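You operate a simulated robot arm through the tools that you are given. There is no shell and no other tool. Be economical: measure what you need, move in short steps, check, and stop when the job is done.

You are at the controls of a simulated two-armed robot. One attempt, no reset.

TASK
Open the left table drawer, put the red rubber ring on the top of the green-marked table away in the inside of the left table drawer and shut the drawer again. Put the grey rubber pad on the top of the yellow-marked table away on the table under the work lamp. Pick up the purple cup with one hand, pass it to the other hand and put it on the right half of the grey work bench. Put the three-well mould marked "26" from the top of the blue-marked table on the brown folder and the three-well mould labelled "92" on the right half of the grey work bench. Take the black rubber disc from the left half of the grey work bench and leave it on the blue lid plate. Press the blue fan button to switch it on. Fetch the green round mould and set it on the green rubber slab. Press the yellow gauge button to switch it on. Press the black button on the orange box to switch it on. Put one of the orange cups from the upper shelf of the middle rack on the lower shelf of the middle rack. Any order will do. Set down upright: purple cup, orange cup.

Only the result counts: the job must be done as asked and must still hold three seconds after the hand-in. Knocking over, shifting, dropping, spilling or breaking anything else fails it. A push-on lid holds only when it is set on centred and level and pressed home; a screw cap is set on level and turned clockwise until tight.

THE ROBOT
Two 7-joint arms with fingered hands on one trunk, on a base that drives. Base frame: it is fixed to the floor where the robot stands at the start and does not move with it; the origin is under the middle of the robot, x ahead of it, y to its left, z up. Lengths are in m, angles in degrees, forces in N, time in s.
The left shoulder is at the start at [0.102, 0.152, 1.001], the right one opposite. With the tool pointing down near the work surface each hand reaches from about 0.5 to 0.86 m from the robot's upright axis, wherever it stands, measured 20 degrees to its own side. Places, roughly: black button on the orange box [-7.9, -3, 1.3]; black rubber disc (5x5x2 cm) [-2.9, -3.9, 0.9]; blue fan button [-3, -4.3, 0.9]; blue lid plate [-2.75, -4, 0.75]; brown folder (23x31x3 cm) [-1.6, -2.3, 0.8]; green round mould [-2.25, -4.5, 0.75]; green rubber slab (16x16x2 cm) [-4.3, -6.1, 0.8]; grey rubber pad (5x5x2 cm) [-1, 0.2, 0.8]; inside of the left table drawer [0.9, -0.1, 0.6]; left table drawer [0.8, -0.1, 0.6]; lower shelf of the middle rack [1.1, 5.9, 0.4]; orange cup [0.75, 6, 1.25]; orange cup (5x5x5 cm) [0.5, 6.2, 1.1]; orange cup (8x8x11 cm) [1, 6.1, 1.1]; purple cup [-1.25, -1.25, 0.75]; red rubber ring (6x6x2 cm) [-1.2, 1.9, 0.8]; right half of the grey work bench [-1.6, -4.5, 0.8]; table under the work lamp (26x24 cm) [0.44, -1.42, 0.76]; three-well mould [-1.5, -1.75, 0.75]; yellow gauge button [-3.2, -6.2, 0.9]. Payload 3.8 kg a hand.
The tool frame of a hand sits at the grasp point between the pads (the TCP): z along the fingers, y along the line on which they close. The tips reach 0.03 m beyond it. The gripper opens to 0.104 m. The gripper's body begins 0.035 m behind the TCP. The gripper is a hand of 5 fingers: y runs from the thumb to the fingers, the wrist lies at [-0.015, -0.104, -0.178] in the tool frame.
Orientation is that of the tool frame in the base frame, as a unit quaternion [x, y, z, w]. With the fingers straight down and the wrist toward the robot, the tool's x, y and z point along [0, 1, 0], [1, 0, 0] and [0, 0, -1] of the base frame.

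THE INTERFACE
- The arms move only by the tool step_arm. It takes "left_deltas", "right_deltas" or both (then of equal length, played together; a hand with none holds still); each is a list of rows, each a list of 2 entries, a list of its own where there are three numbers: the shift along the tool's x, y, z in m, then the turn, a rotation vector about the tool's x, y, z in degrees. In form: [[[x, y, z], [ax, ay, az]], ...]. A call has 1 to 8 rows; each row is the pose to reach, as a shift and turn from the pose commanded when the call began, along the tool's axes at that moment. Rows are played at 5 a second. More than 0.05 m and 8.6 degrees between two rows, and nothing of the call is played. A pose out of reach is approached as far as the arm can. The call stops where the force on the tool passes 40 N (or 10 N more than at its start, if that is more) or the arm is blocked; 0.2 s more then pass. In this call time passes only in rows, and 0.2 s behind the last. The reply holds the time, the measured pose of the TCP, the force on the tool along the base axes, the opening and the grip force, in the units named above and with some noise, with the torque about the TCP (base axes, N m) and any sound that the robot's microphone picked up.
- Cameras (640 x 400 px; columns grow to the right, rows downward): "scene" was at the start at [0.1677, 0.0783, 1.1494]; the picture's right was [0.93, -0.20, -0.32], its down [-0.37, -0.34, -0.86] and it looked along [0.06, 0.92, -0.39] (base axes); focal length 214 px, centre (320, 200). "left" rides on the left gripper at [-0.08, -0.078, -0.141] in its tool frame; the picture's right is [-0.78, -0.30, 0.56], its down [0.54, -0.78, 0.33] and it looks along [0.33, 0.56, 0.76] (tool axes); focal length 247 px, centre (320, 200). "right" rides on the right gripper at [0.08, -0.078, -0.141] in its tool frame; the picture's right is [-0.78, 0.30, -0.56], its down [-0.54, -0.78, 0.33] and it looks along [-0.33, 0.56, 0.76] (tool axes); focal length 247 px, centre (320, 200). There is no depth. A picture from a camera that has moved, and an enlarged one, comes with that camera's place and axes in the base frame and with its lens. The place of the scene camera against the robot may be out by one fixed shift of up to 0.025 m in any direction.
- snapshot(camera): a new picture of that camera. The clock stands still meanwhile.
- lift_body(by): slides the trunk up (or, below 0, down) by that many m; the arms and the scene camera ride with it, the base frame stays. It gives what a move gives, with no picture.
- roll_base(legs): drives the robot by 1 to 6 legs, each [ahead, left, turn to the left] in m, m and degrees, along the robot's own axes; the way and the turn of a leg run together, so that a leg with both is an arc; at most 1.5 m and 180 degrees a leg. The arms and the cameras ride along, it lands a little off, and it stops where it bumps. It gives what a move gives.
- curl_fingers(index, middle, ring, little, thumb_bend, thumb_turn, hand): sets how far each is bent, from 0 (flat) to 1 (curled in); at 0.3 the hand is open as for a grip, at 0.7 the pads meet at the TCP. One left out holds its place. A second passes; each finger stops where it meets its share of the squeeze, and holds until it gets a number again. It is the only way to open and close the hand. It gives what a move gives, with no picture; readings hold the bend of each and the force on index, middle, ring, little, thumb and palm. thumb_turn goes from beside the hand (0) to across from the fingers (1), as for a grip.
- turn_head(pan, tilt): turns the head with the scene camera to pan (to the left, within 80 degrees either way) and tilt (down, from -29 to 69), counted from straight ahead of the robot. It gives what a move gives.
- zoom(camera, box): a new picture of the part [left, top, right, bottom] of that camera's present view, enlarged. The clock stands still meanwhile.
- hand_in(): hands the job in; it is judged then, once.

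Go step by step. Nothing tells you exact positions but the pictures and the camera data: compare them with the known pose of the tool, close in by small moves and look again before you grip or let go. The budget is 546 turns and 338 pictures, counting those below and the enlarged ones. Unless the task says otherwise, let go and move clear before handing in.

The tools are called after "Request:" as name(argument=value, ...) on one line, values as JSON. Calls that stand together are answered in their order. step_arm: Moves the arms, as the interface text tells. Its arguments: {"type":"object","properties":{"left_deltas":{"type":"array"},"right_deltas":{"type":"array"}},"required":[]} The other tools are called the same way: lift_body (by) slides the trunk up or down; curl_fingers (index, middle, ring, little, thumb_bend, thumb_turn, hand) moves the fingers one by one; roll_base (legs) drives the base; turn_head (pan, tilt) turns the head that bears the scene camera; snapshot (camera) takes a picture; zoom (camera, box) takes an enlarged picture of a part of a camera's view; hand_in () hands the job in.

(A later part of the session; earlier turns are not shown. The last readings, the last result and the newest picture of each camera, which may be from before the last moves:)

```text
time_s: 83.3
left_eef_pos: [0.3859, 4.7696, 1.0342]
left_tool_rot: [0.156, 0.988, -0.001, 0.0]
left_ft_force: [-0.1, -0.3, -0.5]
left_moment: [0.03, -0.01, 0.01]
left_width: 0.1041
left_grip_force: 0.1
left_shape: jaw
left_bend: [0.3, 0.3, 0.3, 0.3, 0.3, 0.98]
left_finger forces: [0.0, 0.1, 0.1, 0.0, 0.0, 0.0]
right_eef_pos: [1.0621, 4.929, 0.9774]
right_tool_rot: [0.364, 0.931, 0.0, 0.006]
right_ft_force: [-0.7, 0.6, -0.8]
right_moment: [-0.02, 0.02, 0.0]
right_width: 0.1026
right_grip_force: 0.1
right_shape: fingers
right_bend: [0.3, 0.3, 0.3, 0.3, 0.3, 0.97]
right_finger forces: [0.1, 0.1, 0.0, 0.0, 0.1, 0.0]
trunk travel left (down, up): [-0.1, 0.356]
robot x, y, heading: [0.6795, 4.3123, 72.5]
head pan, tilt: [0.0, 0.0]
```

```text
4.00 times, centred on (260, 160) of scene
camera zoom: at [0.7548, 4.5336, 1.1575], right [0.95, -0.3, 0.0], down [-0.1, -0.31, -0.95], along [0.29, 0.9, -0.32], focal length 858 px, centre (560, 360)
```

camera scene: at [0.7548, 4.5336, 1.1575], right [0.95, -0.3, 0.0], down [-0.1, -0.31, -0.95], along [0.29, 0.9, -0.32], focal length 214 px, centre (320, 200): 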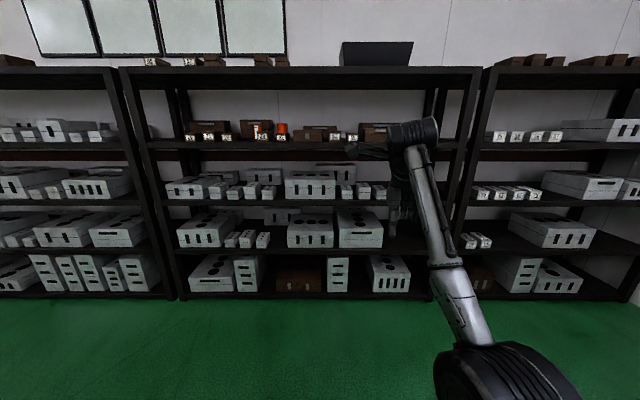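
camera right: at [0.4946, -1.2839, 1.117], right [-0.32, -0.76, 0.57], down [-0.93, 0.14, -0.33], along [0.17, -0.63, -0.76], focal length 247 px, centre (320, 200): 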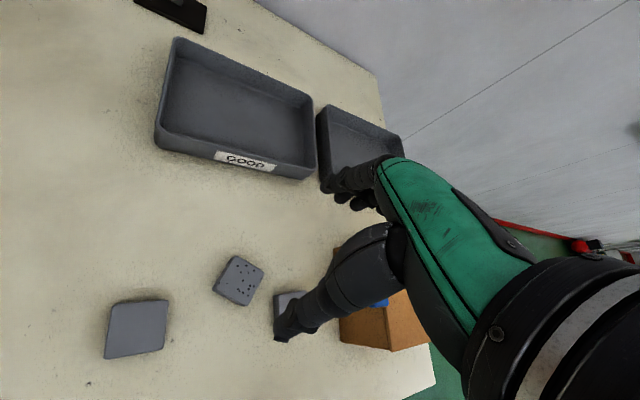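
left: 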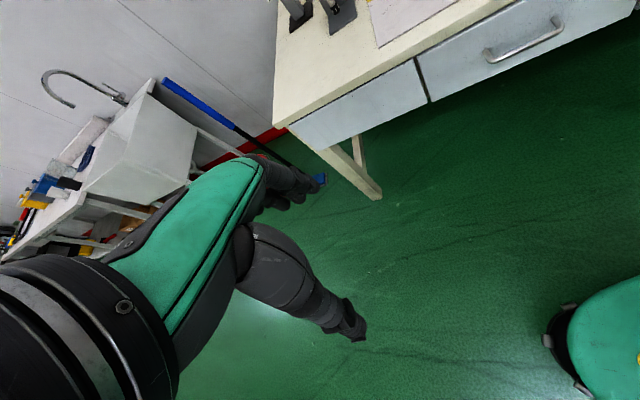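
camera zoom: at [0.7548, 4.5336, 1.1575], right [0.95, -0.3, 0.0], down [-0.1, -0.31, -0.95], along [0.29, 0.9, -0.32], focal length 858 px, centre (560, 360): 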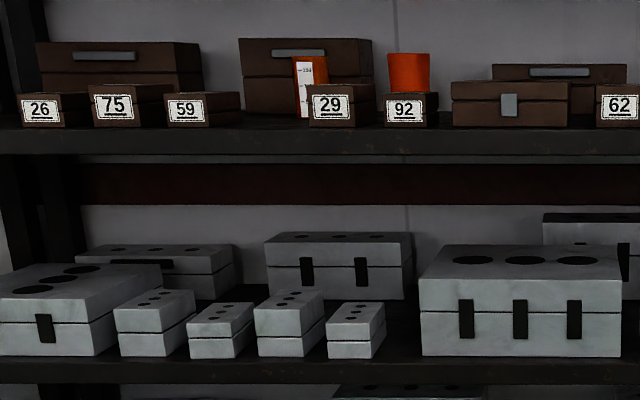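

The cups stand on the upper shelf behind small numbered moulds. I'll shift and look from another spot to triangulate them and see the lower shelf.

Request:
roll_base(legs=[[0.35, 0.3, 0]])

Request:
lift_body(by=0.2)

Request:
snapshot(camera="scene")

Request:
snapshot(camera="right")

Request:
snapshot(camera="left")

```text
time_s: 86.0
left_eef_pos: [0.2101, 5.1916, 1.0348]
left_tool_rot: [0.157, 0.988, -0.002, 0.0]
left_ft_force: [-0.4, -0.2, -0.1]
left_moment: [-0.01, -0.02, 0.0]
left_width: 0.1037
left_grip_force: 0.1
left_shape: jaw
left_bend: [0.3, 0.3, 0.3, 0.3, 0.3, 0.98]
left_finger forces: [0.0, 0.0, 0.0, 0.0, 0.1, 0.0]
right_eef_pos: [0.8875, 5.3514, 0.9767]
right_tool_rot: [0.365, 0.931, -0.001, 0.005]
right_ft_force: [-0.4, -0.3, -0.2]
right_moment: [0.01, 0.0, 0.0]
right_width: 0.1027
right_grip_force: 0.1
right_shape: fingers
right_bend: [0.3, 0.3, 0.3, 0.3, 0.3, 0.97]
right_finger forces: [0.1, 0.1, 0.1, 0.0, 0.0, 0.1]
trunk travel left (down, up): [-0.1, 0.356]
robot x, y, heading: [0.5057, 4.7356, 72.1]
head pan, tilt: [0.0, 0.0]
```

```text
time_s: 88.2
left_eef_pos: [0.2107, 5.1924, 1.2337]
left_tool_rot: [0.158, 0.987, -0.001, -0.001]
left_ft_force: [-0.5, -0.4, -0.6]
left_moment: [0.03, 0.0, 0.01]
left_width: 0.1039
left_grip_force: 0.1
left_shape: jaw
left_bend: [0.3, 0.3, 0.3, 0.3, 0.3, 0.98]
left_finger forces: [0.0, 0.0, 0.1, 0.0, 0.1, 0.0]
right_eef_pos: [0.8874, 5.35, 1.1767]
right_tool_rot: [0.365, 0.931, -0.001, 0.005]
right_ft_force: [0.6, 0.2, -0.2]
right_moment: [-0.02, -0.01, 0.01]
right_width: 0.1029
right_grip_force: 0.1
right_shape: fingers
right_bend: [0.3, 0.3, 0.3, 0.3, 0.3, 0.97]
right_finger forces: [0.0, 0.0, 0.0, 0.0, 0.0, 0.0]
trunk travel left (down, up): [-0.3, 0.156]
robot x, y, heading: [0.5073, 4.7355, 72.5]
head pan, tilt: [0.0, 0.0]
```

```text
309 pictures are left
camera scene: at [0.5419, 4.8395, 1.4141], right [0.95, -0.3, 0.0], down [-0.02, -0.06, -1.0], along [0.3, 0.95, -0.07], focal length 214 px, centre (320, 200)
```

scene: 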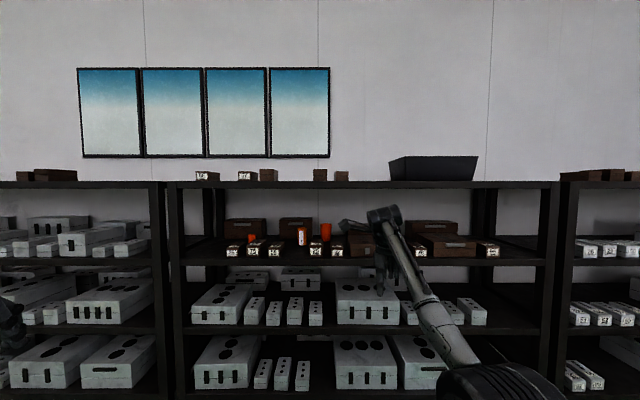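

```text
308 pictures are left
camera right: at [0.7742, 5.3499, 1.3162], right [0.76, -0.31, 0.57], down [-0.13, -0.93, -0.33], along [0.63, 0.18, -0.76], focal length 247 px, centre (320, 200)
```

right: 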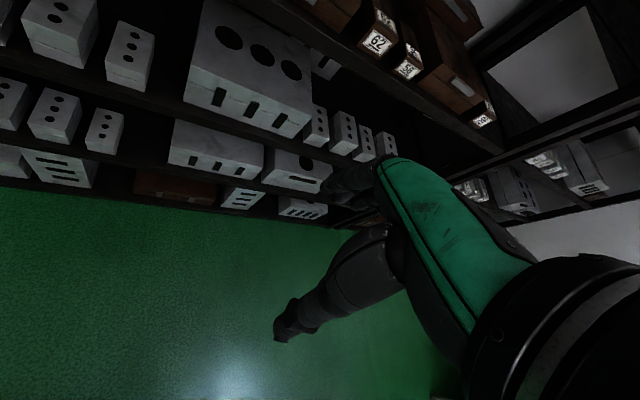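

```text
307 pictures are left
camera left: at [0.2624, 5.0944, 1.375], right [0.64, -0.52, -0.56], down [-0.75, -0.57, -0.33], along [-0.15, 0.63, -0.76], focal length 247 px, centre (320, 200)
```

left: 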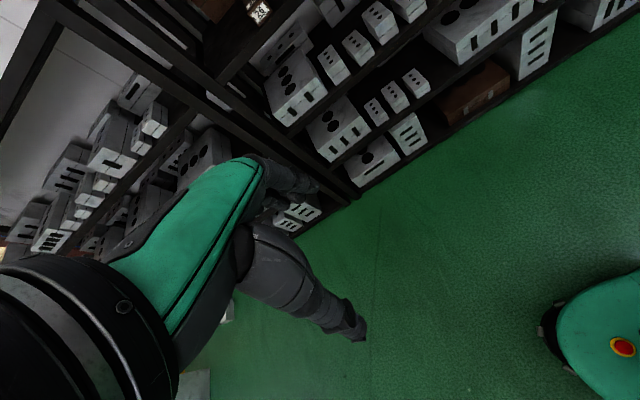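

Request:
zoom(camera="scene", box=[200, 190, 360, 290])

Request:
zoom(camera="scene", box=[340, 190, 560, 330])

```text
4.00 times, centred on (280, 240) of scene
camera zoom: at [0.5419, 4.8395, 1.4141], right [0.95, -0.3, 0.0], down [-0.02, -0.06, -1.0], along [0.3, 0.95, -0.07], focal length 858 px, centre (480, 40)
```

zoom: 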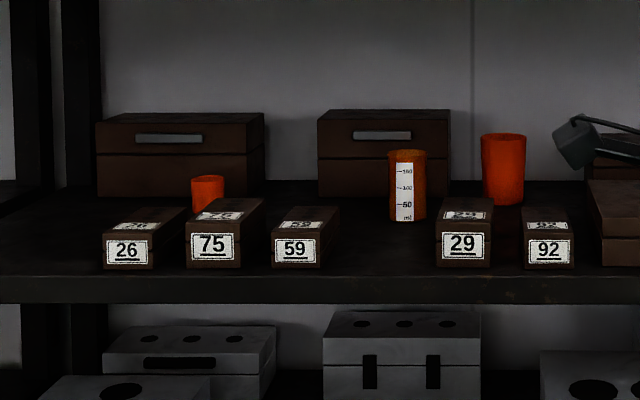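

```text
2.86 times, centred on (450, 260) of scene
camera zoom: at [0.5419, 4.8395, 1.4141], right [0.95, -0.3, 0.0], down [-0.02, -0.06, -1.0], along [0.3, 0.95, -0.07], focal length 613 px, centre (-51, 29)
```

zoom: 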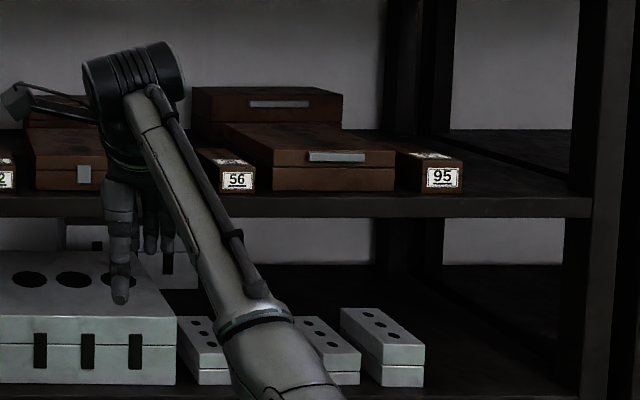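

I can pick the graduated orange cup, which has free space in front, with the left hand. First I'll tuck the right hand back.

Request:
step_arm(right_deltas=[[[-0.02, -0.04, -0.02], [0, 0, -6]], [[-0.04, -0.08, -0.03], [0, 0, -12]], [[-0.06, -0.12, -0.03], [0, 0, -18]], [[-0.08, -0.16, -0.03], [0, 0, -24]], [[-0.1, -0.2, -0.03], [0, 0, -24]], [[-0.11, -0.225, -0.03], [0, 0, -24]]])

Request:
roll_base(legs=[[0.4, -0.12, 0]])

Request:
turn_head(pan=15, tilt=15)

Request:
snapshot(camera="scene")

Request:
snapshot(camera="left")

```text
time_s: 89.6
left_eef_pos: [0.2098, 5.1911, 1.2353]
left_tool_rot: [0.157, 0.988, 0.0, 0.0]
left_ft_force: [-1.0, -0.2, 0.6]
left_moment: [0.01, 0.0, 0.02]
left_width: 0.1039
left_grip_force: 0.1
left_shape: jaw
left_bend: [0.3, 0.3, 0.3, 0.3, 0.3, 0.98]
left_finger forces: [0.0, 0.1, 0.1, 0.0, 0.0, 0.1]
right_eef_pos: [0.8395, 5.1776, 1.1691]
right_tool_rot: [0.164, 0.987, 0.0, 0.006]
right_ft_force: [0.0, -0.4, -0.6]
right_moment: [-0.01, -0.01, 0.03]
right_width: 0.103
right_grip_force: 0.1
right_shape: fingers
right_bend: [0.3, 0.3, 0.3, 0.3, 0.3, 0.98]
right_finger forces: [0.0, 0.1, 0.0, 0.2, 0.0, 0.0]
right hand out of reach, approached as far as the arm can: row 4, 5, 6
trunk travel left (down, up): [-0.3, 0.156]
robot x, y, heading: [0.5019, 4.7343, 72.3]
head pan, tilt: [0.0, 0.0]
```

```text
time_s: 92.2
left_eef_pos: [0.4633, 5.5359, 1.2354]
left_tool_rot: [0.168, 0.986, -0.001, -0.001]
left_ft_force: [0.6, 0.6, -0.1]
left_moment: [-0.01, 0.0, -0.01]
left_width: 0.1041
left_grip_force: 0.1
left_shape: jaw
left_bend: [0.3, 0.3, 0.3, 0.3, 0.3, 0.98]
left_finger forces: [0.0, 0.1, 0.0, 0.0, 0.0, 0.0]
right_eef_pos: [1.0909, 5.5084, 1.1685]
right_tool_rot: [0.175, 0.985, 0.001, 0.006]
right_ft_force: [0.7, -0.3, -0.4]
right_moment: [0.0, -0.02, 0.01]
right_width: 0.1031
right_grip_force: 0.0
right_shape: fingers
right_bend: [0.3, 0.3, 0.3, 0.3, 0.3, 0.98]
right_finger forces: [0.0, 0.0, 0.1, 0.0, 0.0, 0.0]
trunk travel left (down, up): [-0.3, 0.156]
robot x, y, heading: [0.7456, 5.0772, 70.9]
head pan, tilt: [0.0, 0.0]
```

```text
time_s: 92.9
left_eef_pos: [0.4646, 5.5383, 1.235]
left_tool_rot: [0.168, 0.986, -0.001, -0.001]
left_ft_force: [-0.7, -0.1, 0.1]
left_moment: [-0.01, -0.03, -0.01]
left_width: 0.104
left_grip_force: 0.0
left_shape: jaw
left_bend: [0.3, 0.3, 0.3, 0.3, 0.3, 0.98]
left_finger forces: [0.0, 0.0, 0.0, 0.0, 0.1, 0.0]
right_eef_pos: [1.0918, 5.5086, 1.1676]
right_tool_rot: [0.176, 0.984, 0.0, 0.005]
right_ft_force: [0.4, 0.5, -0.3]
right_moment: [0.03, 0.0, -0.04]
right_width: 0.1033
right_grip_force: 0.0
right_shape: fingers
right_bend: [0.3, 0.3, 0.3, 0.3, 0.3, 0.98]
right_finger forces: [0.1, 0.0, 0.0, 0.0, 0.1, 0.0]
trunk travel left (down, up): [-0.3, 0.156]
robot x, y, heading: [0.7442, 5.0726, 71.0]
head pan, tilt: [15.0, 15.0]
```

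```text
304 pictures are left
camera scene: at [0.7635, 5.1845, 1.39], right [1.0, -0.07, -0.02], down [-0.04, -0.32, -0.95], along [0.06, 0.95, -0.32], focal length 214 px, centre (320, 200)
```

scene: 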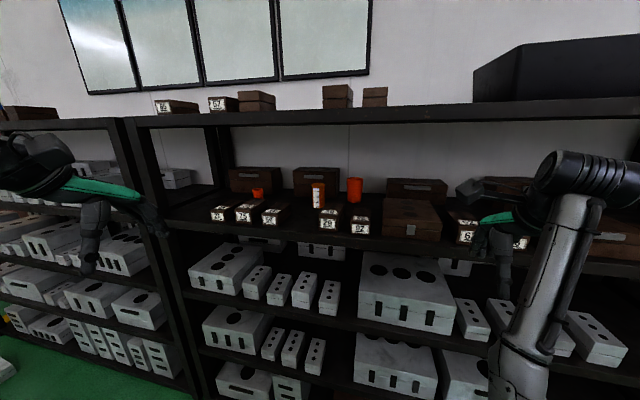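

```text
303 pictures are left
camera left: at [0.5129, 5.439, 1.3752], right [0.63, -0.54, -0.56], down [-0.76, -0.56, -0.33], along [-0.13, 0.63, -0.76], focal length 247 px, centre (320, 200)
```

left: 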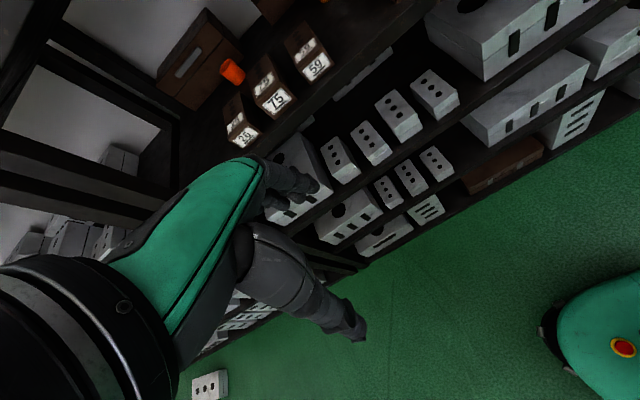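

Request:
step_arm(right_deltas=[[[-0.046, -0.0, 0.0], [0, 0, 0]], [[-0.08, -0.03, 0.0], [0, 0, 0]], [[-0.115, -0.06, 0.0], [0, 0, 0]], [[-0.15, -0.09, 0.0], [0, 0, 0]], [[-0.18, -0.12, 0.0], [0, 0, 0]], [[-0.21, -0.15, 0.0], [0, 0, 0]], [[-0.23, -0.175, 0.0], [0, 0, 0]]])

Request:
roll_base(legs=[[0.2, 0.0, 0]])

Request:
snapshot(camera="scene")

```text
time_s: 94.5
left_eef_pos: [0.4638, 5.5367, 1.2355]
left_tool_rot: [0.168, 0.986, 0.0, 0.0]
left_ft_force: [-0.4, 0.4, 0.1]
left_moment: [-0.03, 0.03, 0.04]
left_width: 0.1042
left_grip_force: 0.0
left_shape: jaw
left_bend: [0.3, 0.3, 0.3, 0.3, 0.3, 0.98]
left_finger forces: [0.0, 0.0, 0.0, 0.0, 0.0, 0.0]
right_eef_pos: [1.2548, 5.2593, 1.1708]
right_tool_rot: [0.176, 0.984, 0.0, 0.005]
right_ft_force: [0.3, 0.5, 0.5]
right_moment: [0.0, 0.01, -0.03]
right_width: 0.1031
right_grip_force: 0.0
right_shape: fingers
right_bend: [0.3, 0.3, 0.3, 0.3, 0.3, 0.97]
right_finger forces: [0.0, 0.0, 0.0, 0.0, 0.1, 0.1]
right hand out of reach, approached as far as the arm can: row 2, 3, 4, 5, 6, 7
trunk travel left (down, up): [-0.3, 0.156]
robot x, y, heading: [0.7483, 5.0736, 71.0]
head pan, tilt: [15.0, 15.0]
```

```text
time_s: 96.2
left_eef_pos: [0.5272, 5.7273, 1.2355]
left_tool_rot: [0.167, 0.986, 0.0, -0.001]
left_ft_force: [-0.1, 0.6, -0.8]
left_moment: [0.0, 0.01, -0.01]
left_width: 0.1039
left_grip_force: 0.1
left_shape: jaw
left_bend: [0.3, 0.3, 0.3, 0.3, 0.3, 0.98]
left_finger forces: [0.0, 0.1, 0.0, 0.0, 0.0, 0.1]
right_eef_pos: [1.3203, 5.4515, 1.1724]
right_tool_rot: [0.175, 0.985, 0.001, 0.006]
right_ft_force: [-0.6, 0.2, -0.8]
right_moment: [0.05, 0.0, 0.01]
right_width: 0.1031
right_grip_force: 0.1
right_shape: fingers
right_bend: [0.3, 0.3, 0.3, 0.3, 0.3, 0.97]
right_finger forces: [0.0, 0.0, 0.0, 0.1, 0.0, 0.0]
trunk travel left (down, up): [-0.3, 0.156]
robot x, y, heading: [0.8102, 5.2646, 71.1]
head pan, tilt: [15.0, 15.0]
```

```text
302 pictures are left
camera scene: at [0.8282, 5.3737, 1.3903], right [1.0, -0.07, -0.02], down [-0.04, -0.32, -0.95], along [0.06, 0.95, -0.32], focal length 214 px, centre (320, 200)
```

scene: 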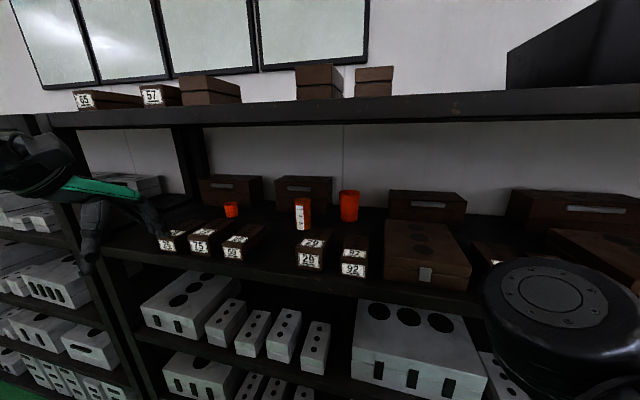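

Request:
step_arm(left_deltas=[[[-0.045, 0.0, 0.0], [0, 0, 0]], [[-0.08, 0.03, 0.0], [0, 0, 0]], [[-0.11, 0.065, 0.0], [0, 0, 0]], [[-0.135, 0.1, 0.0], [0, 0, 0]], [[-0.16, 0.14, 0.0], [0, 0, 0]], [[-0.167, 0.185, 0.0], [0, 0, 0]], [[-0.167, 0.23, 0.0], [0, 0, 0]], [[-0.167, 0.274, 0], [0, 0, 0]]])

Request:
snapshot(camera="left")

Request:
snapshot(camera="scene")

```text
time_s: 98.2
left_eef_pos: [0.75, 5.8695, 1.2263]
left_tool_rot: [0.178, 0.984, -0.009, -0.014]
left_ft_force: [-0.4, 0.0, 0.0]
left_moment: [0.04, -0.01, -0.01]
left_width: 0.104
left_grip_force: 0.0
left_shape: jaw
left_bend: [0.3, 0.3, 0.3, 0.3, 0.3, 0.98]
left_finger forces: [0.0, 0.0, 0.0, 0.0, 0.1, 0.0]
right_eef_pos: [1.2921, 5.4361, 1.1772]
right_tool_rot: [0.152, 0.988, 0.009, 0.006]
right_ft_force: [0.3, -0.7, 0.7]
right_moment: [0.03, 0.02, -0.02]
right_width: 0.1029
right_grip_force: 0.1
right_shape: fingers
right_bend: [0.3, 0.3, 0.3, 0.3, 0.3, 0.97]
right_finger forces: [0.0, 0.0, 0.0, 0.0, 0.0, 0.0]
trunk travel left (down, up): [-0.3, 0.156]
robot x, y, heading: [0.7942, 5.2464, 73.4]
head pan, tilt: [15.0, 15.0]
stopped in row 8 (left hand): the arm was blocked; the commanded pose is now the measured one
```

```text
301 pictures are left
camera left: at [0.8019, 5.7714, 1.3678], right [0.61, -0.56, -0.57], down [-0.78, -0.54, -0.3], along [-0.14, 0.63, -0.77], focal length 247 px, centre (320, 200)
```

left: 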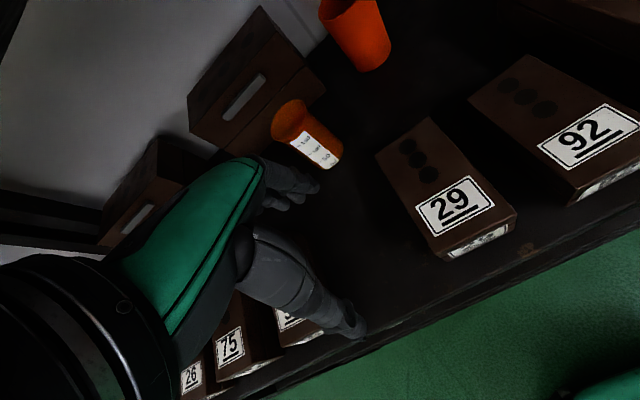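

```text
300 pictures are left
camera scene: at [0.8015, 5.3313, 1.393], right [1.0, -0.02, -0.01], down [-0.02, -0.3, -0.95], along [0.02, 0.95, -0.3], focal length 214 px, centre (320, 200)
```

scene: 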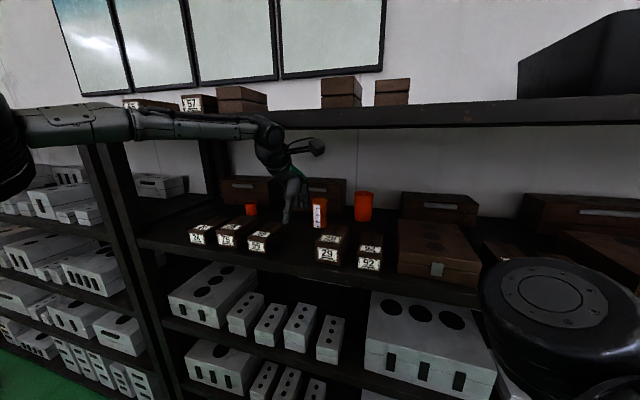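

The left forearm touched the top board. I'll back off, lower and tilt the hand forward 20° so that the wrist stays lower, then bring the base nearer.

Request:
step_arm(left_deltas=[[[0.0, -0.03, 0.015], [0, 0, 0]], [[0.0, -0.06, 0.03], [-7, 0, 0]], [[0.0, -0.09, 0.045], [-14, 0, 0]], [[0.0, -0.1, 0.06], [-20, 0, 0]]])

Request:
roll_base(legs=[[0.1, 0.0, -1]])

Request:
snapshot(camera="left")

Request:
snapshot(camera="scene")

```text
time_s: 99.2
left_eef_pos: [0.7235, 5.8062, 1.1568]
left_tool_rot: [0.176, 0.973, 0.151, 0.02]
left_ft_force: [0.4, 1.0, -0.2]
left_moment: [0.01, 0.02, 0.0]
left_width: 0.104
left_grip_force: 0.0
left_shape: jaw
left_bend: [0.3, 0.3, 0.3, 0.3, 0.3, 0.98]
left_finger forces: [0.0, 0.1, 0.0, 0.1, 0.0, 0.0]
right_eef_pos: [1.2999, 5.4612, 1.1693]
right_tool_rot: [0.154, 0.988, -0.002, 0.005]
right_ft_force: [-0.3, 0.5, 0.2]
right_moment: [0.0, 0.01, 0.03]
right_width: 0.1031
right_grip_force: 0.1
right_shape: fingers
right_bend: [0.3, 0.3, 0.3, 0.3, 0.3, 0.97]
right_finger forces: [0.0, 0.0, 0.0, 0.1, 0.1, 0.1]
trunk travel left (down, up): [-0.3, 0.156]
robot x, y, heading: [0.8015, 5.2485, 73.3]
head pan, tilt: [15.0, 15.0]
```

```text
time_s: 100.3
left_eef_pos: [0.7587, 5.8959, 1.1605]
left_tool_rot: [0.184, 0.971, 0.153, 0.02]
left_ft_force: [-0.5, 1.0, 0.6]
left_moment: [-0.01, -0.01, 0.0]
left_width: 0.1041
left_grip_force: 0.0
left_shape: jaw
left_bend: [0.3, 0.3, 0.3, 0.3, 0.3, 0.98]
left_finger forces: [0.1, 0.0, 0.0, 0.0, 0.0, 0.0]
right_eef_pos: [1.3308, 5.5416, 1.1707]
right_tool_rot: [0.162, 0.987, 0.0, 0.006]
right_ft_force: [0.9, 0.1, -0.3]
right_moment: [-0.03, 0.01, 0.03]
right_width: 0.1032
right_grip_force: 0.0
right_shape: fingers
right_bend: [0.3, 0.3, 0.3, 0.3, 0.3, 0.97]
right_finger forces: [0.0, 0.0, 0.0, 0.0, 0.1, 0.1]
trunk travel left (down, up): [-0.3, 0.156]
robot x, y, heading: [0.8286, 5.3418, 72.4]
head pan, tilt: [15.0, 15.0]
```

```text
299 pictures are left
camera left: at [0.7919, 5.7587, 1.2694], right [0.67, -0.38, -0.63], down [-0.74, -0.4, -0.54], along [-0.04, 0.83, -0.55], focal length 247 px, centre (320, 200)
```

left: 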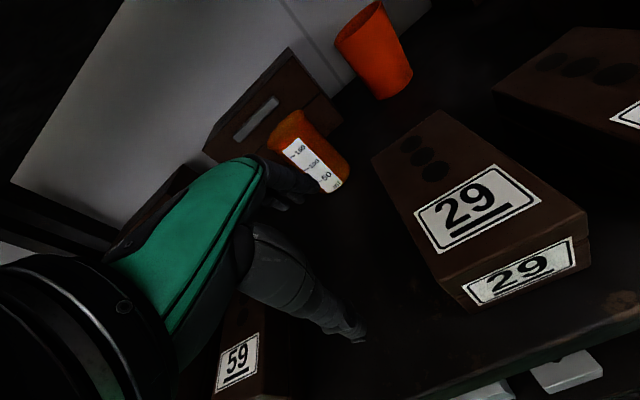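

```text
298 pictures are left
camera scene: at [0.8405, 5.4524, 1.3903], right [1.0, -0.05, -0.02], down [-0.03, -0.32, -0.95], along [0.04, 0.95, -0.32], focal length 214 px, centre (320, 200)
```

scene: 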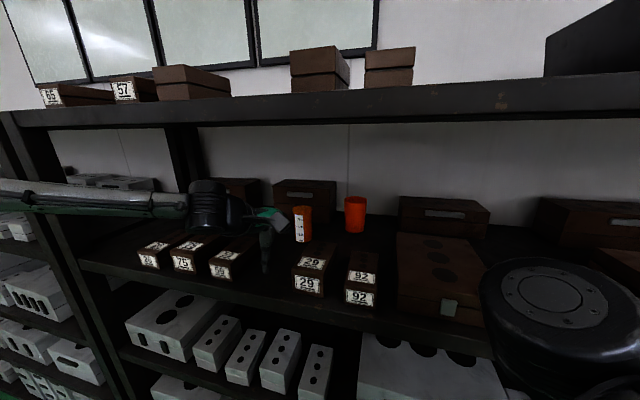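

Request:
step_arm(left_deltas=[[[0.001, 0.015, -0.047], [0, 0, 0]], [[0.003, 0.056, -0.034], [0, 0, 0]], [[0.005, 0.097, -0.021], [0, 0, 0]], [[0.006, 0.14, -0.008], [0, 0, 0]], [[0.008, 0.18, 0.005], [0, 0, 0]]])

Request:
snapshot(camera="left")

Request:
zoom(camera="scene", box=[220, 120, 420, 320])

```text
time_s: 101.5
left_eef_pos: [0.8143, 6.0657, 1.2101]
left_tool_rot: [0.184, 0.971, 0.152, 0.018]
left_ft_force: [-0.8, 1.0, -0.1]
left_moment: [-0.04, 0.0, 0.0]
left_width: 0.104
left_grip_force: 0.1
left_shape: jaw
left_bend: [0.3, 0.3, 0.3, 0.3, 0.3, 0.98]
left_finger forces: [0.1, 0.1, 0.1, 0.0, 0.2, 0.0]
right_eef_pos: [1.3318, 5.5424, 1.1707]
right_tool_rot: [0.163, 0.987, -0.001, 0.005]
right_ft_force: [-0.5, 0.3, -0.2]
right_moment: [0.01, 0.01, 0.02]
right_width: 0.1028
right_grip_force: 0.0
right_shape: fingers
right_bend: [0.3, 0.3, 0.3, 0.3, 0.3, 0.97]
right_finger forces: [0.0, 0.0, 0.1, 0.0, 0.1, 0.0]
trunk travel left (down, up): [-0.3, 0.156]
robot x, y, heading: [0.8291, 5.3439, 72.5]
head pan, tilt: [15.0, 15.0]
```

```text
297 pictures are left
camera left: at [0.8467, 5.9272, 1.3194], right [0.67, -0.38, -0.63], down [-0.74, -0.4, -0.54], along [-0.04, 0.83, -0.55], focal length 247 px, centre (320, 200)
```

left: 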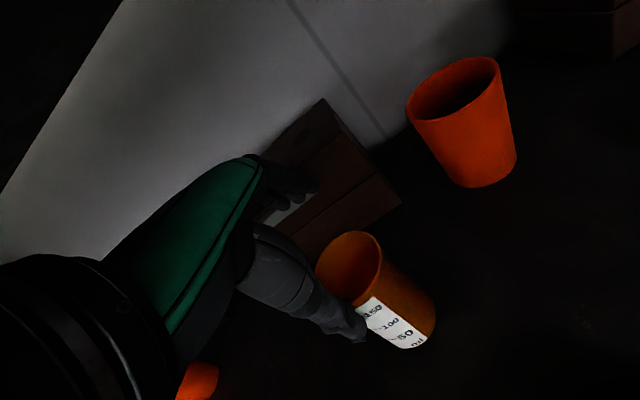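

```text
2.00 times, centred on (320, 220) of scene
camera zoom: at [0.8422, 5.4552, 1.3898], right [1.0, -0.05, -0.02], down [-0.03, -0.32, -0.95], along [0.04, 0.95, -0.32], focal length 429 px, centre (320, 160)
```

zoom: 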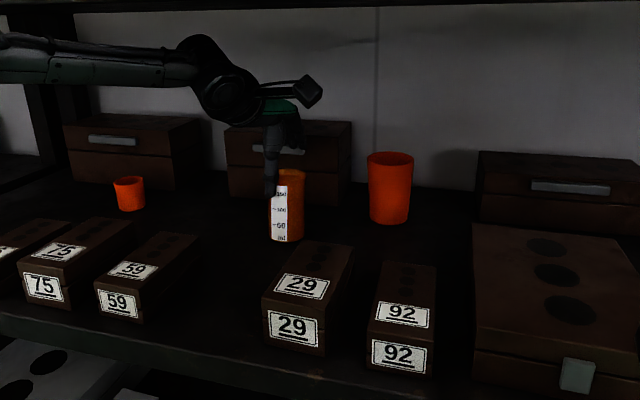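

Request:
step_arm(left_deltas=[[[-0.002, -0.018, 0.018], [0, 0, 0]], [[-0.003, -0.026, 0.044], [0, 0, 0]], [[-0.003, -0.0345, 0.068], [0, 0, 0]]])

Request:
snapshot(camera="left")

Request:
zoom(camera="scene", box=[220, 120, 420, 320])

```text
time_s: 102.3
left_eef_pos: [0.8123, 6.0502, 1.1412]
left_tool_rot: [0.183, 0.97, 0.159, 0.021]
left_ft_force: [1.7, 4.3, 19.0]
left_moment: [0.01, -0.19, 0.05]
left_width: 0.104
left_grip_force: 0.1
left_shape: jaw
left_bend: [0.28, 0.3, 0.3, 0.3, 0.3, 0.97]
left_finger forces: [15.4, 0.0, 0.0, 0.1, 2.8, 0.0]
right_eef_pos: [1.3316, 5.5407, 1.1709]
right_tool_rot: [0.162, 0.987, 0.001, 0.005]
right_ft_force: [-0.6, -0.6, -0.7]
right_moment: [-0.02, 0.01, 0.03]
right_width: 0.1032
right_grip_force: 0.0
right_shape: fingers
right_bend: [0.3, 0.3, 0.3, 0.3, 0.3, 0.97]
right_finger forces: [0.0, 0.1, 0.0, 0.0, 0.0, 0.0]
trunk travel left (down, up): [-0.3, 0.156]
robot x, y, heading: [0.829, 5.3454, 72.3]
head pan, tilt: [15.0, 15.0]
```

```text
295 pictures are left
camera left: at [0.8448, 5.9101, 1.2492], right [0.68, -0.38, -0.63], down [-0.74, -0.39, -0.55], along [-0.04, 0.84, -0.54], focal length 247 px, centre (320, 200)
```

left: 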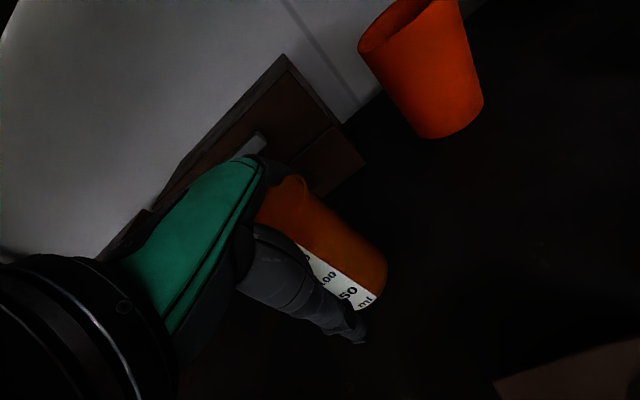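

```text
2.00 times, centred on (320, 220) of scene
camera zoom: at [0.8415, 5.4508, 1.3907], right [1.0, -0.05, -0.02], down [-0.03, -0.32, -0.95], along [0.04, 0.95, -0.32], focal length 429 px, centre (320, 160)
```

zoom: 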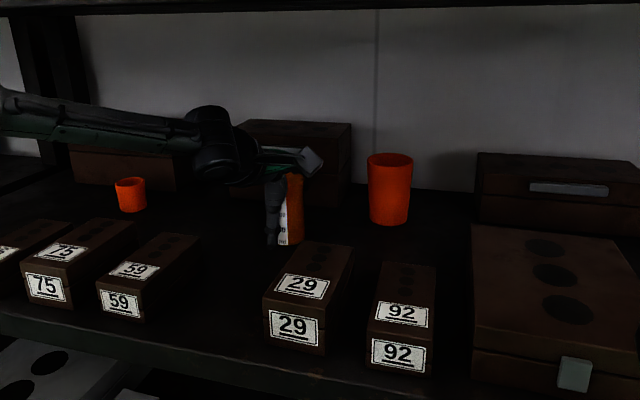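

The index finger is resting on the cup's rim. I'll lift a little, shift forward and right, and come down again.

Request:
step_arm(left_deltas=[[[0.0, 0.012, -0.038], [0, 0, 0]], [[0.0, 0.018, -0.057], [0, 0, 0]]])

Request:
snapshot(camera="left")

Request:
zoom(camera="scene", box=[270, 170, 350, 250])

```text
time_s: 102.9
left_eef_pos: [0.8139, 6.0469, 1.1953]
left_tool_rot: [0.183, 0.971, 0.153, 0.019]
left_ft_force: [-0.7, -0.4, -0.1]
left_moment: [0.02, 0.02, -0.02]
left_width: 0.104
left_grip_force: 0.0
left_shape: jaw
left_bend: [0.3, 0.3, 0.3, 0.3, 0.3, 0.97]
left_finger forces: [0.0, 0.1, 0.0, 0.0, 0.0, 0.1]
right_eef_pos: [1.3307, 5.5416, 1.1711]
right_tool_rot: [0.162, 0.987, 0.0, 0.006]
right_ft_force: [-0.3, 1.1, -0.5]
right_moment: [0.0, 0.0, 0.0]
right_width: 0.1029
right_grip_force: 0.2
right_shape: fingers
right_bend: [0.3, 0.3, 0.3, 0.3, 0.3, 0.97]
right_finger forces: [0.0, 0.0, 0.1, 0.0, 0.0, 0.0]
trunk travel left (down, up): [-0.3, 0.156]
robot x, y, heading: [0.8287, 5.3464, 72.6]
head pan, tilt: [15.0, 15.0]
```

```text
293 pictures are left
camera left: at [0.8475, 5.9088, 1.3047], right [0.67, -0.38, -0.63], down [-0.74, -0.4, -0.54], along [-0.05, 0.83, -0.55], focal length 247 px, centre (320, 200)
```

left: 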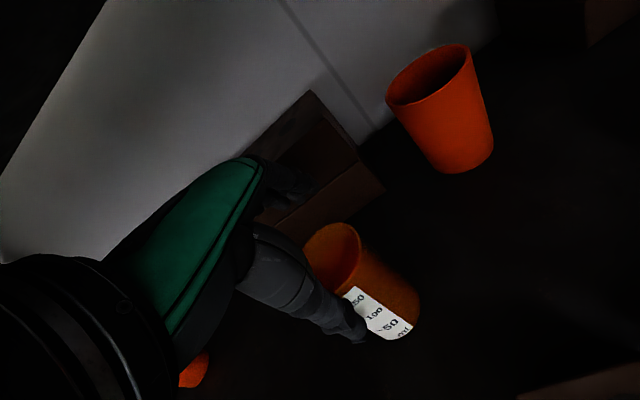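

```text
5.00 times, centred on (310, 210) of scene
camera zoom: at [0.8413, 5.4523, 1.3901], right [1.0, -0.05, -0.02], down [-0.03, -0.32, -0.95], along [0.04, 0.95, -0.32], focal length 1072 px, centre (370, 150)
```

zoom: 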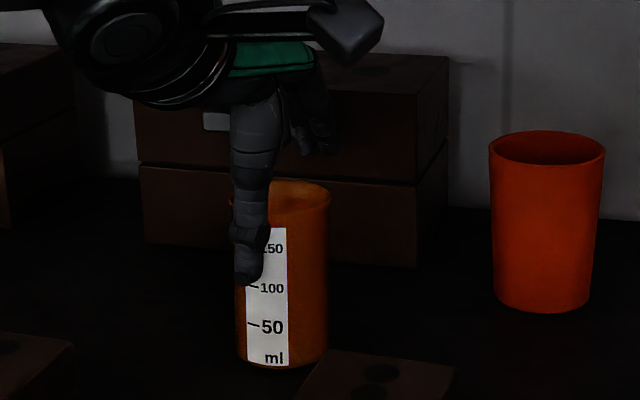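

The palm met the rim; I only need to be about 2 cm higher. Going down less this time, then gripping.

Request:
step_arm(left_deltas=[[[-0.001, -0.01, 0.017], [0, 0, 0]], [[-0.001, -0.0185, 0.034], [0, 0, 0]]])

Request:
zoom(camera="scene", box=[270, 170, 350, 250])

```text
time_s: 103.5
left_eef_pos: [0.8117, 6.0427, 1.1563]
left_tool_rot: [0.183, 0.971, 0.152, 0.019]
left_ft_force: [0.0, -0.4, -0.2]
left_moment: [0.03, 0.0, -0.02]
left_width: 0.1037
left_grip_force: 0.1
left_shape: jaw
left_bend: [0.3, 0.3, 0.3, 0.3, 0.3, 0.97]
left_finger forces: [0.1, 0.1, 0.1, 0.1, 0.0, 0.1]
right_eef_pos: [1.3317, 5.5436, 1.1706]
right_tool_rot: [0.162, 0.987, 0.0, 0.006]
right_ft_force: [0.1, -0.4, 0.7]
right_moment: [0.02, -0.01, -0.05]
right_width: 0.103
right_grip_force: 0.0
right_shape: fingers
right_bend: [0.3, 0.3, 0.3, 0.3, 0.3, 0.97]
right_finger forces: [0.0, 0.0, 0.0, 0.0, 0.0, 0.1]
trunk travel left (down, up): [-0.3, 0.156]
robot x, y, heading: [0.8265, 5.3459, 72.2]
head pan, tilt: [15.0, 15.0]
```

```text
5.00 times, centred on (310, 210) of scene
camera zoom: at [0.841, 5.4538, 1.39], right [1.0, -0.05, -0.02], down [-0.03, -0.32, -0.95], along [0.04, 0.95, -0.32], focal length 1072 px, centre (370, 150)
```

zoom: 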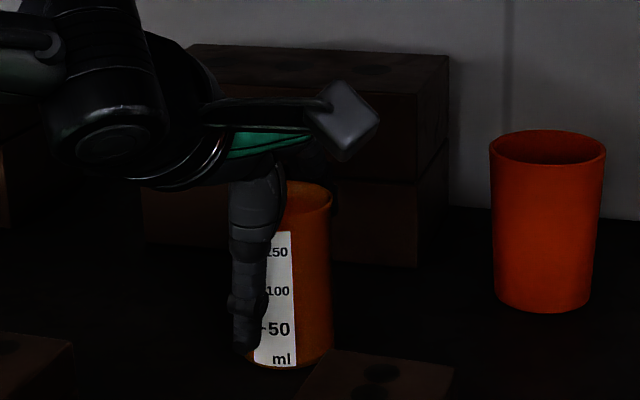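

Request:
curl_fingers(hand="left", index=0.7, middle=0.7, ring=0.7, little=0.7, thumb_bend=0.7)

Request:
zoom(camera="scene", box=[270, 170, 350, 250])

Request:
snapshot(camera="left")

```text
time_s: 104.5
left_eef_pos: [0.813, 6.0417, 1.1591]
left_tool_rot: [0.184, 0.971, 0.154, 0.02]
left_ft_force: [-0.1, 1.1, 6.1]
left_moment: [-0.08, 0.05, -0.03]
left_width: 0.0566
left_grip_force: 27.2
left_shape: fingers
left_bend: [0.52, 0.65, 0.7, 0.7, 0.45, 0.97]
left_finger forces: [25.9, 4.6, 0.0, 0.1, 24.9, 0.0]
right_eef_pos: [1.3316, 5.5418, 1.1711]
right_tool_rot: [0.163, 0.987, 0.0, 0.006]
right_ft_force: [-0.2, 0.5, 0.4]
right_moment: [-0.03, -0.02, 0.02]
right_width: 0.1032
right_grip_force: 0.1
right_shape: fingers
right_bend: [0.3, 0.3, 0.3, 0.3, 0.3, 0.97]
right_finger forces: [0.1, 0.0, 0.1, 0.1, 0.0, 0.1]
trunk travel left (down, up): [-0.3, 0.156]
robot x, y, heading: [0.8275, 5.3459, 72.4]
head pan, tilt: [15.0, 15.0]
```

```text
5.00 times, centred on (310, 210) of scene
camera zoom: at [0.8411, 5.4531, 1.3902], right [1.0, -0.05, -0.02], down [-0.03, -0.32, -0.95], along [0.04, 0.95, -0.32], focal length 1072 px, centre (370, 150)
```

zoom: 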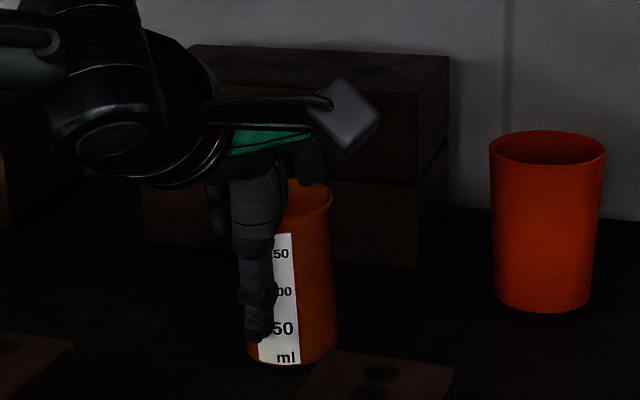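

```text
289 pictures are left
camera left: at [0.8448, 5.9036, 1.2666], right [0.67, -0.38, -0.63], down [-0.74, -0.4, -0.54], along [-0.04, 0.83, -0.55], focal length 247 px, centre (320, 200)
```

left: 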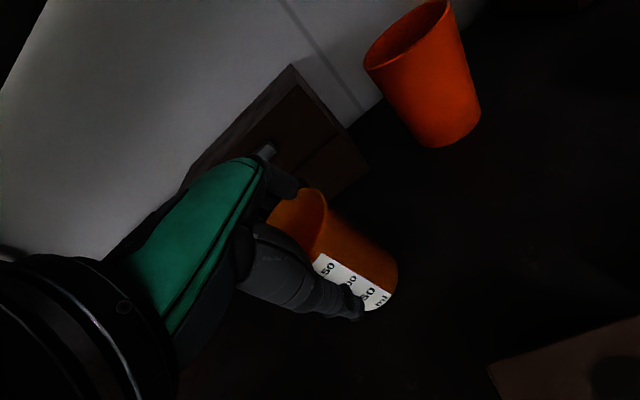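

Only the index and thumb hold it; the cup is off to the index side. I'll open, shift 2 cm and regrip.

Request:
curl_fingers(hand="left", index=0.3, middle=0.3, ring=0.3, little=0.3, thumb_bend=0.3)

Request:
step_arm(left_deltas=[[[-0.01, 0, 0], [0, 0, 0]], [[-0.02, 0, 0], [0, 0, 0]]])

Request:
curl_fingers(hand="left", index=0.7, middle=0.7, ring=0.7, little=0.7, thumb_bend=0.7)

Request:
snapshot(camera="left")

```text
time_s: 105.5
left_eef_pos: [0.8114, 6.0429, 1.1566]
left_tool_rot: [0.183, 0.971, 0.153, 0.019]
left_ft_force: [-0.7, -0.1, -0.4]
left_moment: [-0.01, 0.0, 0.0]
left_width: 0.1029
left_grip_force: 0.2
left_shape: fingers
left_bend: [0.3, 0.3, 0.3, 0.3, 0.3, 0.97]
left_finger forces: [0.1, 0.0, 0.0, 0.1, 0.0, 0.0]
right_eef_pos: [1.3313, 5.5441, 1.1712]
right_tool_rot: [0.163, 0.987, 0.0, 0.006]
right_ft_force: [-0.3, 0.0, 0.9]
right_moment: [0.01, -0.01, 0.02]
right_width: 0.1031
right_grip_force: 0.0
right_shape: fingers
right_bend: [0.3, 0.3, 0.3, 0.3, 0.3, 0.97]
right_finger forces: [0.0, 0.0, 0.0, 0.0, 0.1, 0.0]
trunk travel left (down, up): [-0.3, 0.156]
robot x, y, heading: [0.8288, 5.3396, 72.2]
head pan, tilt: [15.0, 15.0]
```

```text
time_s: 106.1
left_eef_pos: [0.831, 6.0344, 1.1556]
left_tool_rot: [0.183, 0.971, 0.153, 0.019]
left_ft_force: [0.5, 0.3, -0.7]
left_moment: [-0.01, 0.03, -0.01]
left_width: 0.1027
left_grip_force: 0.0
left_shape: fingers
left_bend: [0.3, 0.3, 0.3, 0.3, 0.3, 0.97]
left_finger forces: [0.0, 0.0, 0.1, 0.1, 0.0, 0.0]
right_eef_pos: [1.3311, 5.5424, 1.1709]
right_tool_rot: [0.162, 0.987, 0.0, 0.005]
right_ft_force: [-0.4, -0.2, 0.2]
right_moment: [-0.04, 0.0, 0.02]
right_width: 0.103
right_grip_force: 0.1
right_shape: fingers
right_bend: [0.3, 0.3, 0.3, 0.3, 0.3, 0.97]
right_finger forces: [0.0, 0.1, 0.0, 0.0, 0.1, 0.0]
trunk travel left (down, up): [-0.3, 0.156]
robot x, y, heading: [0.8249, 5.3426, 72.5]
head pan, tilt: [15.0, 15.0]
```

```text
time_s: 107.1
left_eef_pos: [0.83, 6.0348, 1.1558]
left_tool_rot: [0.184, 0.971, 0.153, 0.019]
left_ft_force: [-0.8, 0.6, 1.7]
left_moment: [0.02, 0.04, -0.05]
left_width: 0.0262
left_grip_force: 15.5
left_shape: fingers
left_bend: [0.67, 0.63, 0.63, 0.69, 0.57, 0.93]
left_finger forces: [2.1, 6.4, 6.8, 0.8, 14.3, 0.1]
right_eef_pos: [1.3319, 5.5428, 1.172]
right_tool_rot: [0.162, 0.987, 0.0, 0.005]
right_ft_force: [-0.3, 0.4, -0.3]
right_moment: [-0.01, 0.0, 0.02]
right_width: 0.1028
right_grip_force: 0.1
right_shape: fingers
right_bend: [0.3, 0.3, 0.3, 0.3, 0.3, 0.97]
right_finger forces: [0.0, 0.1, 0.0, 0.0, 0.0, 0.0]
trunk travel left (down, up): [-0.3, 0.156]
robot x, y, heading: [0.8249, 5.3432, 72.1]
head pan, tilt: [15.0, 15.0]
```

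```text
288 pictures are left
camera left: at [0.8632, 5.8965, 1.2648], right [0.67, -0.38, -0.63], down [-0.74, -0.4, -0.54], along [-0.04, 0.83, -0.55], focal length 247 px, centre (320, 200)
```

left: 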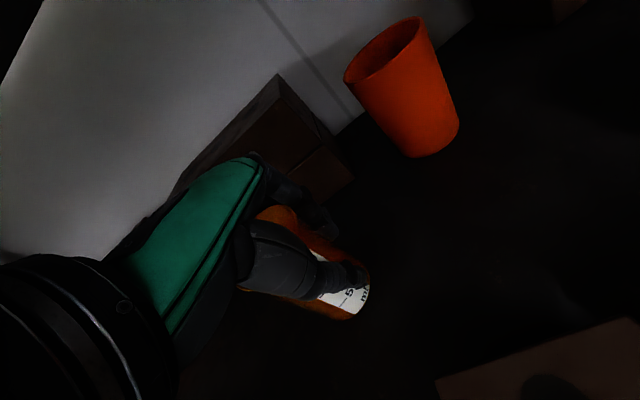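

Request:
zoom(camera="scene", box=[270, 170, 350, 250])

Request:
zoom(camera="left", box=[220, 150, 420, 350])

```text
5.00 times, centred on (310, 210) of scene
camera zoom: at [0.8411, 5.4536, 1.3901], right [1.0, -0.05, -0.02], down [-0.03, -0.32, -0.95], along [0.04, 0.95, -0.32], focal length 1072 px, centre (370, 150)
```

zoom: 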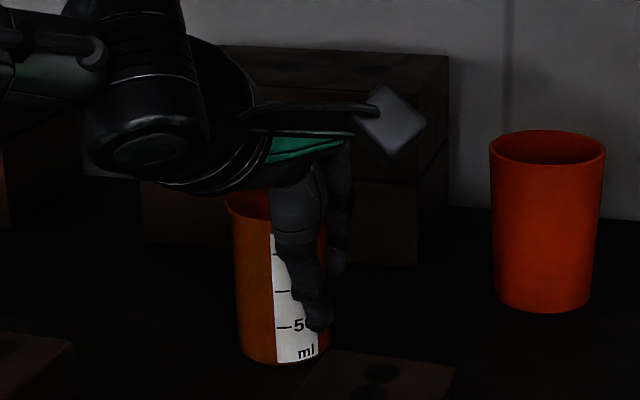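

```text
2.00 times, centred on (320, 250) of left
camera zoom: at [0.8632, 5.8965, 1.2648], right [0.67, -0.38, -0.63], down [-0.74, -0.4, -0.54], along [-0.04, 0.83, -0.55], focal length 494 px, centre (320, 100)
```

zoom: 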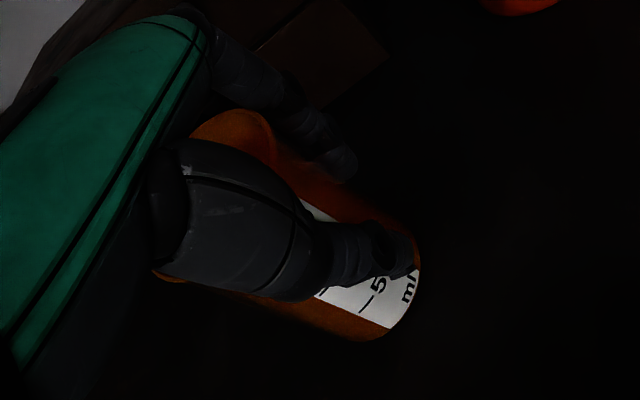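

Slightly too far now. I'll shift back 1 cm and regrip.

Request:
curl_fingers(hand="left", index=0.3, middle=0.3, ring=0.3, little=0.3, thumb_bend=0.3)

Request:
step_arm(left_deltas=[[[0.006, 0, 0], [0, 0, 0]], [[0.012, 0, 0], [0, 0, 0]]])

Request:
curl_fingers(hand="left", index=0.7, middle=0.7, ring=0.7, little=0.7, thumb_bend=0.7)

Request:
zoom(camera="scene", box=[270, 170, 350, 250])

```text
time_s: 108.1
left_eef_pos: [0.8285, 6.0344, 1.1556]
left_tool_rot: [0.184, 0.971, 0.153, 0.02]
left_ft_force: [0.0, 0.3, 0.7]
left_moment: [-0.03, 0.03, -0.01]
left_width: 0.1026
left_grip_force: 0.0
left_shape: fingers
left_bend: [0.3, 0.3, 0.3, 0.3, 0.3, 0.97]
left_finger forces: [0.0, 0.0, 0.0, 0.0, 0.0, 0.1]
right_eef_pos: [1.3307, 5.5434, 1.1709]
right_tool_rot: [0.163, 0.987, 0.0, 0.006]
right_ft_force: [0.3, 0.8, 0.3]
right_moment: [0.02, -0.02, -0.01]
right_width: 0.1029
right_grip_force: 0.1
right_shape: fingers
right_bend: [0.3, 0.3, 0.3, 0.3, 0.3, 0.97]
right_finger forces: [0.0, 0.1, 0.1, 0.1, 0.0, 0.1]
trunk travel left (down, up): [-0.3, 0.156]
robot x, y, heading: [0.8227, 5.3421, 72.3]
head pan, tilt: [15.0, 15.0]
```

```text
time_s: 108.7
left_eef_pos: [0.8188, 6.0395, 1.1555]
left_tool_rot: [0.183, 0.971, 0.152, 0.02]
left_ft_force: [-0.9, 0.5, 0.3]
left_moment: [-0.03, -0.02, -0.03]
left_width: 0.1028
left_grip_force: 0.0
left_shape: fingers
left_bend: [0.3, 0.3, 0.3, 0.3, 0.3, 0.97]
left_finger forces: [0.0, 0.1, 0.0, 0.1, 0.0, 0.1]
right_eef_pos: [1.331, 5.5439, 1.1705]
right_tool_rot: [0.162, 0.987, 0.0, 0.005]
right_ft_force: [0.2, -0.7, -0.4]
right_moment: [0.0, -0.02, -0.01]
right_width: 0.1031
right_grip_force: 0.0
right_shape: fingers
right_bend: [0.3, 0.3, 0.3, 0.3, 0.3, 0.97]
right_finger forces: [0.0, 0.0, 0.0, 0.0, 0.0, 0.0]
trunk travel left (down, up): [-0.3, 0.156]
robot x, y, heading: [0.8257, 5.3469, 72.3]
head pan, tilt: [15.0, 15.0]
```

```text
time_s: 109.7
left_eef_pos: [0.819, 6.0374, 1.1582]
left_tool_rot: [0.184, 0.971, 0.154, 0.02]
left_ft_force: [0.5, 1.9, 5.4]
left_moment: [0.02, 0.01, -0.02]
left_width: 0.0335
left_grip_force: 16.0
left_shape: fingers
left_bend: [0.65, 0.62, 0.63, 0.7, 0.54, 0.94]
left_finger forces: [4.0, 7.7, 7.0, 0.3, 13.7, 0.0]
right_eef_pos: [1.3317, 5.5429, 1.1713]
right_tool_rot: [0.163, 0.987, 0.0, 0.005]
right_ft_force: [-1.2, 0.3, -0.6]
right_moment: [-0.02, -0.03, -0.02]
right_width: 0.1026
right_grip_force: 0.0
right_shape: fingers
right_bend: [0.3, 0.3, 0.3, 0.3, 0.3, 0.97]
right_finger forces: [0.0, 0.0, 0.0, 0.0, 0.1, 0.1]
trunk travel left (down, up): [-0.3, 0.156]
robot x, y, heading: [0.8284, 5.3407, 72.6]
head pan, tilt: [15.0, 15.0]
```

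```text
5.00 times, centred on (310, 210) of scene
camera zoom: at [0.8412, 5.4533, 1.3901], right [1.0, -0.05, -0.02], down [-0.03, -0.32, -0.95], along [0.04, 0.95, -0.32], focal length 1072 px, centre (370, 150)
```

zoom: 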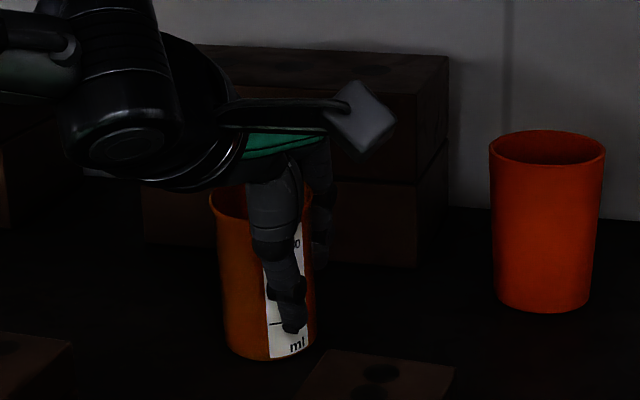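

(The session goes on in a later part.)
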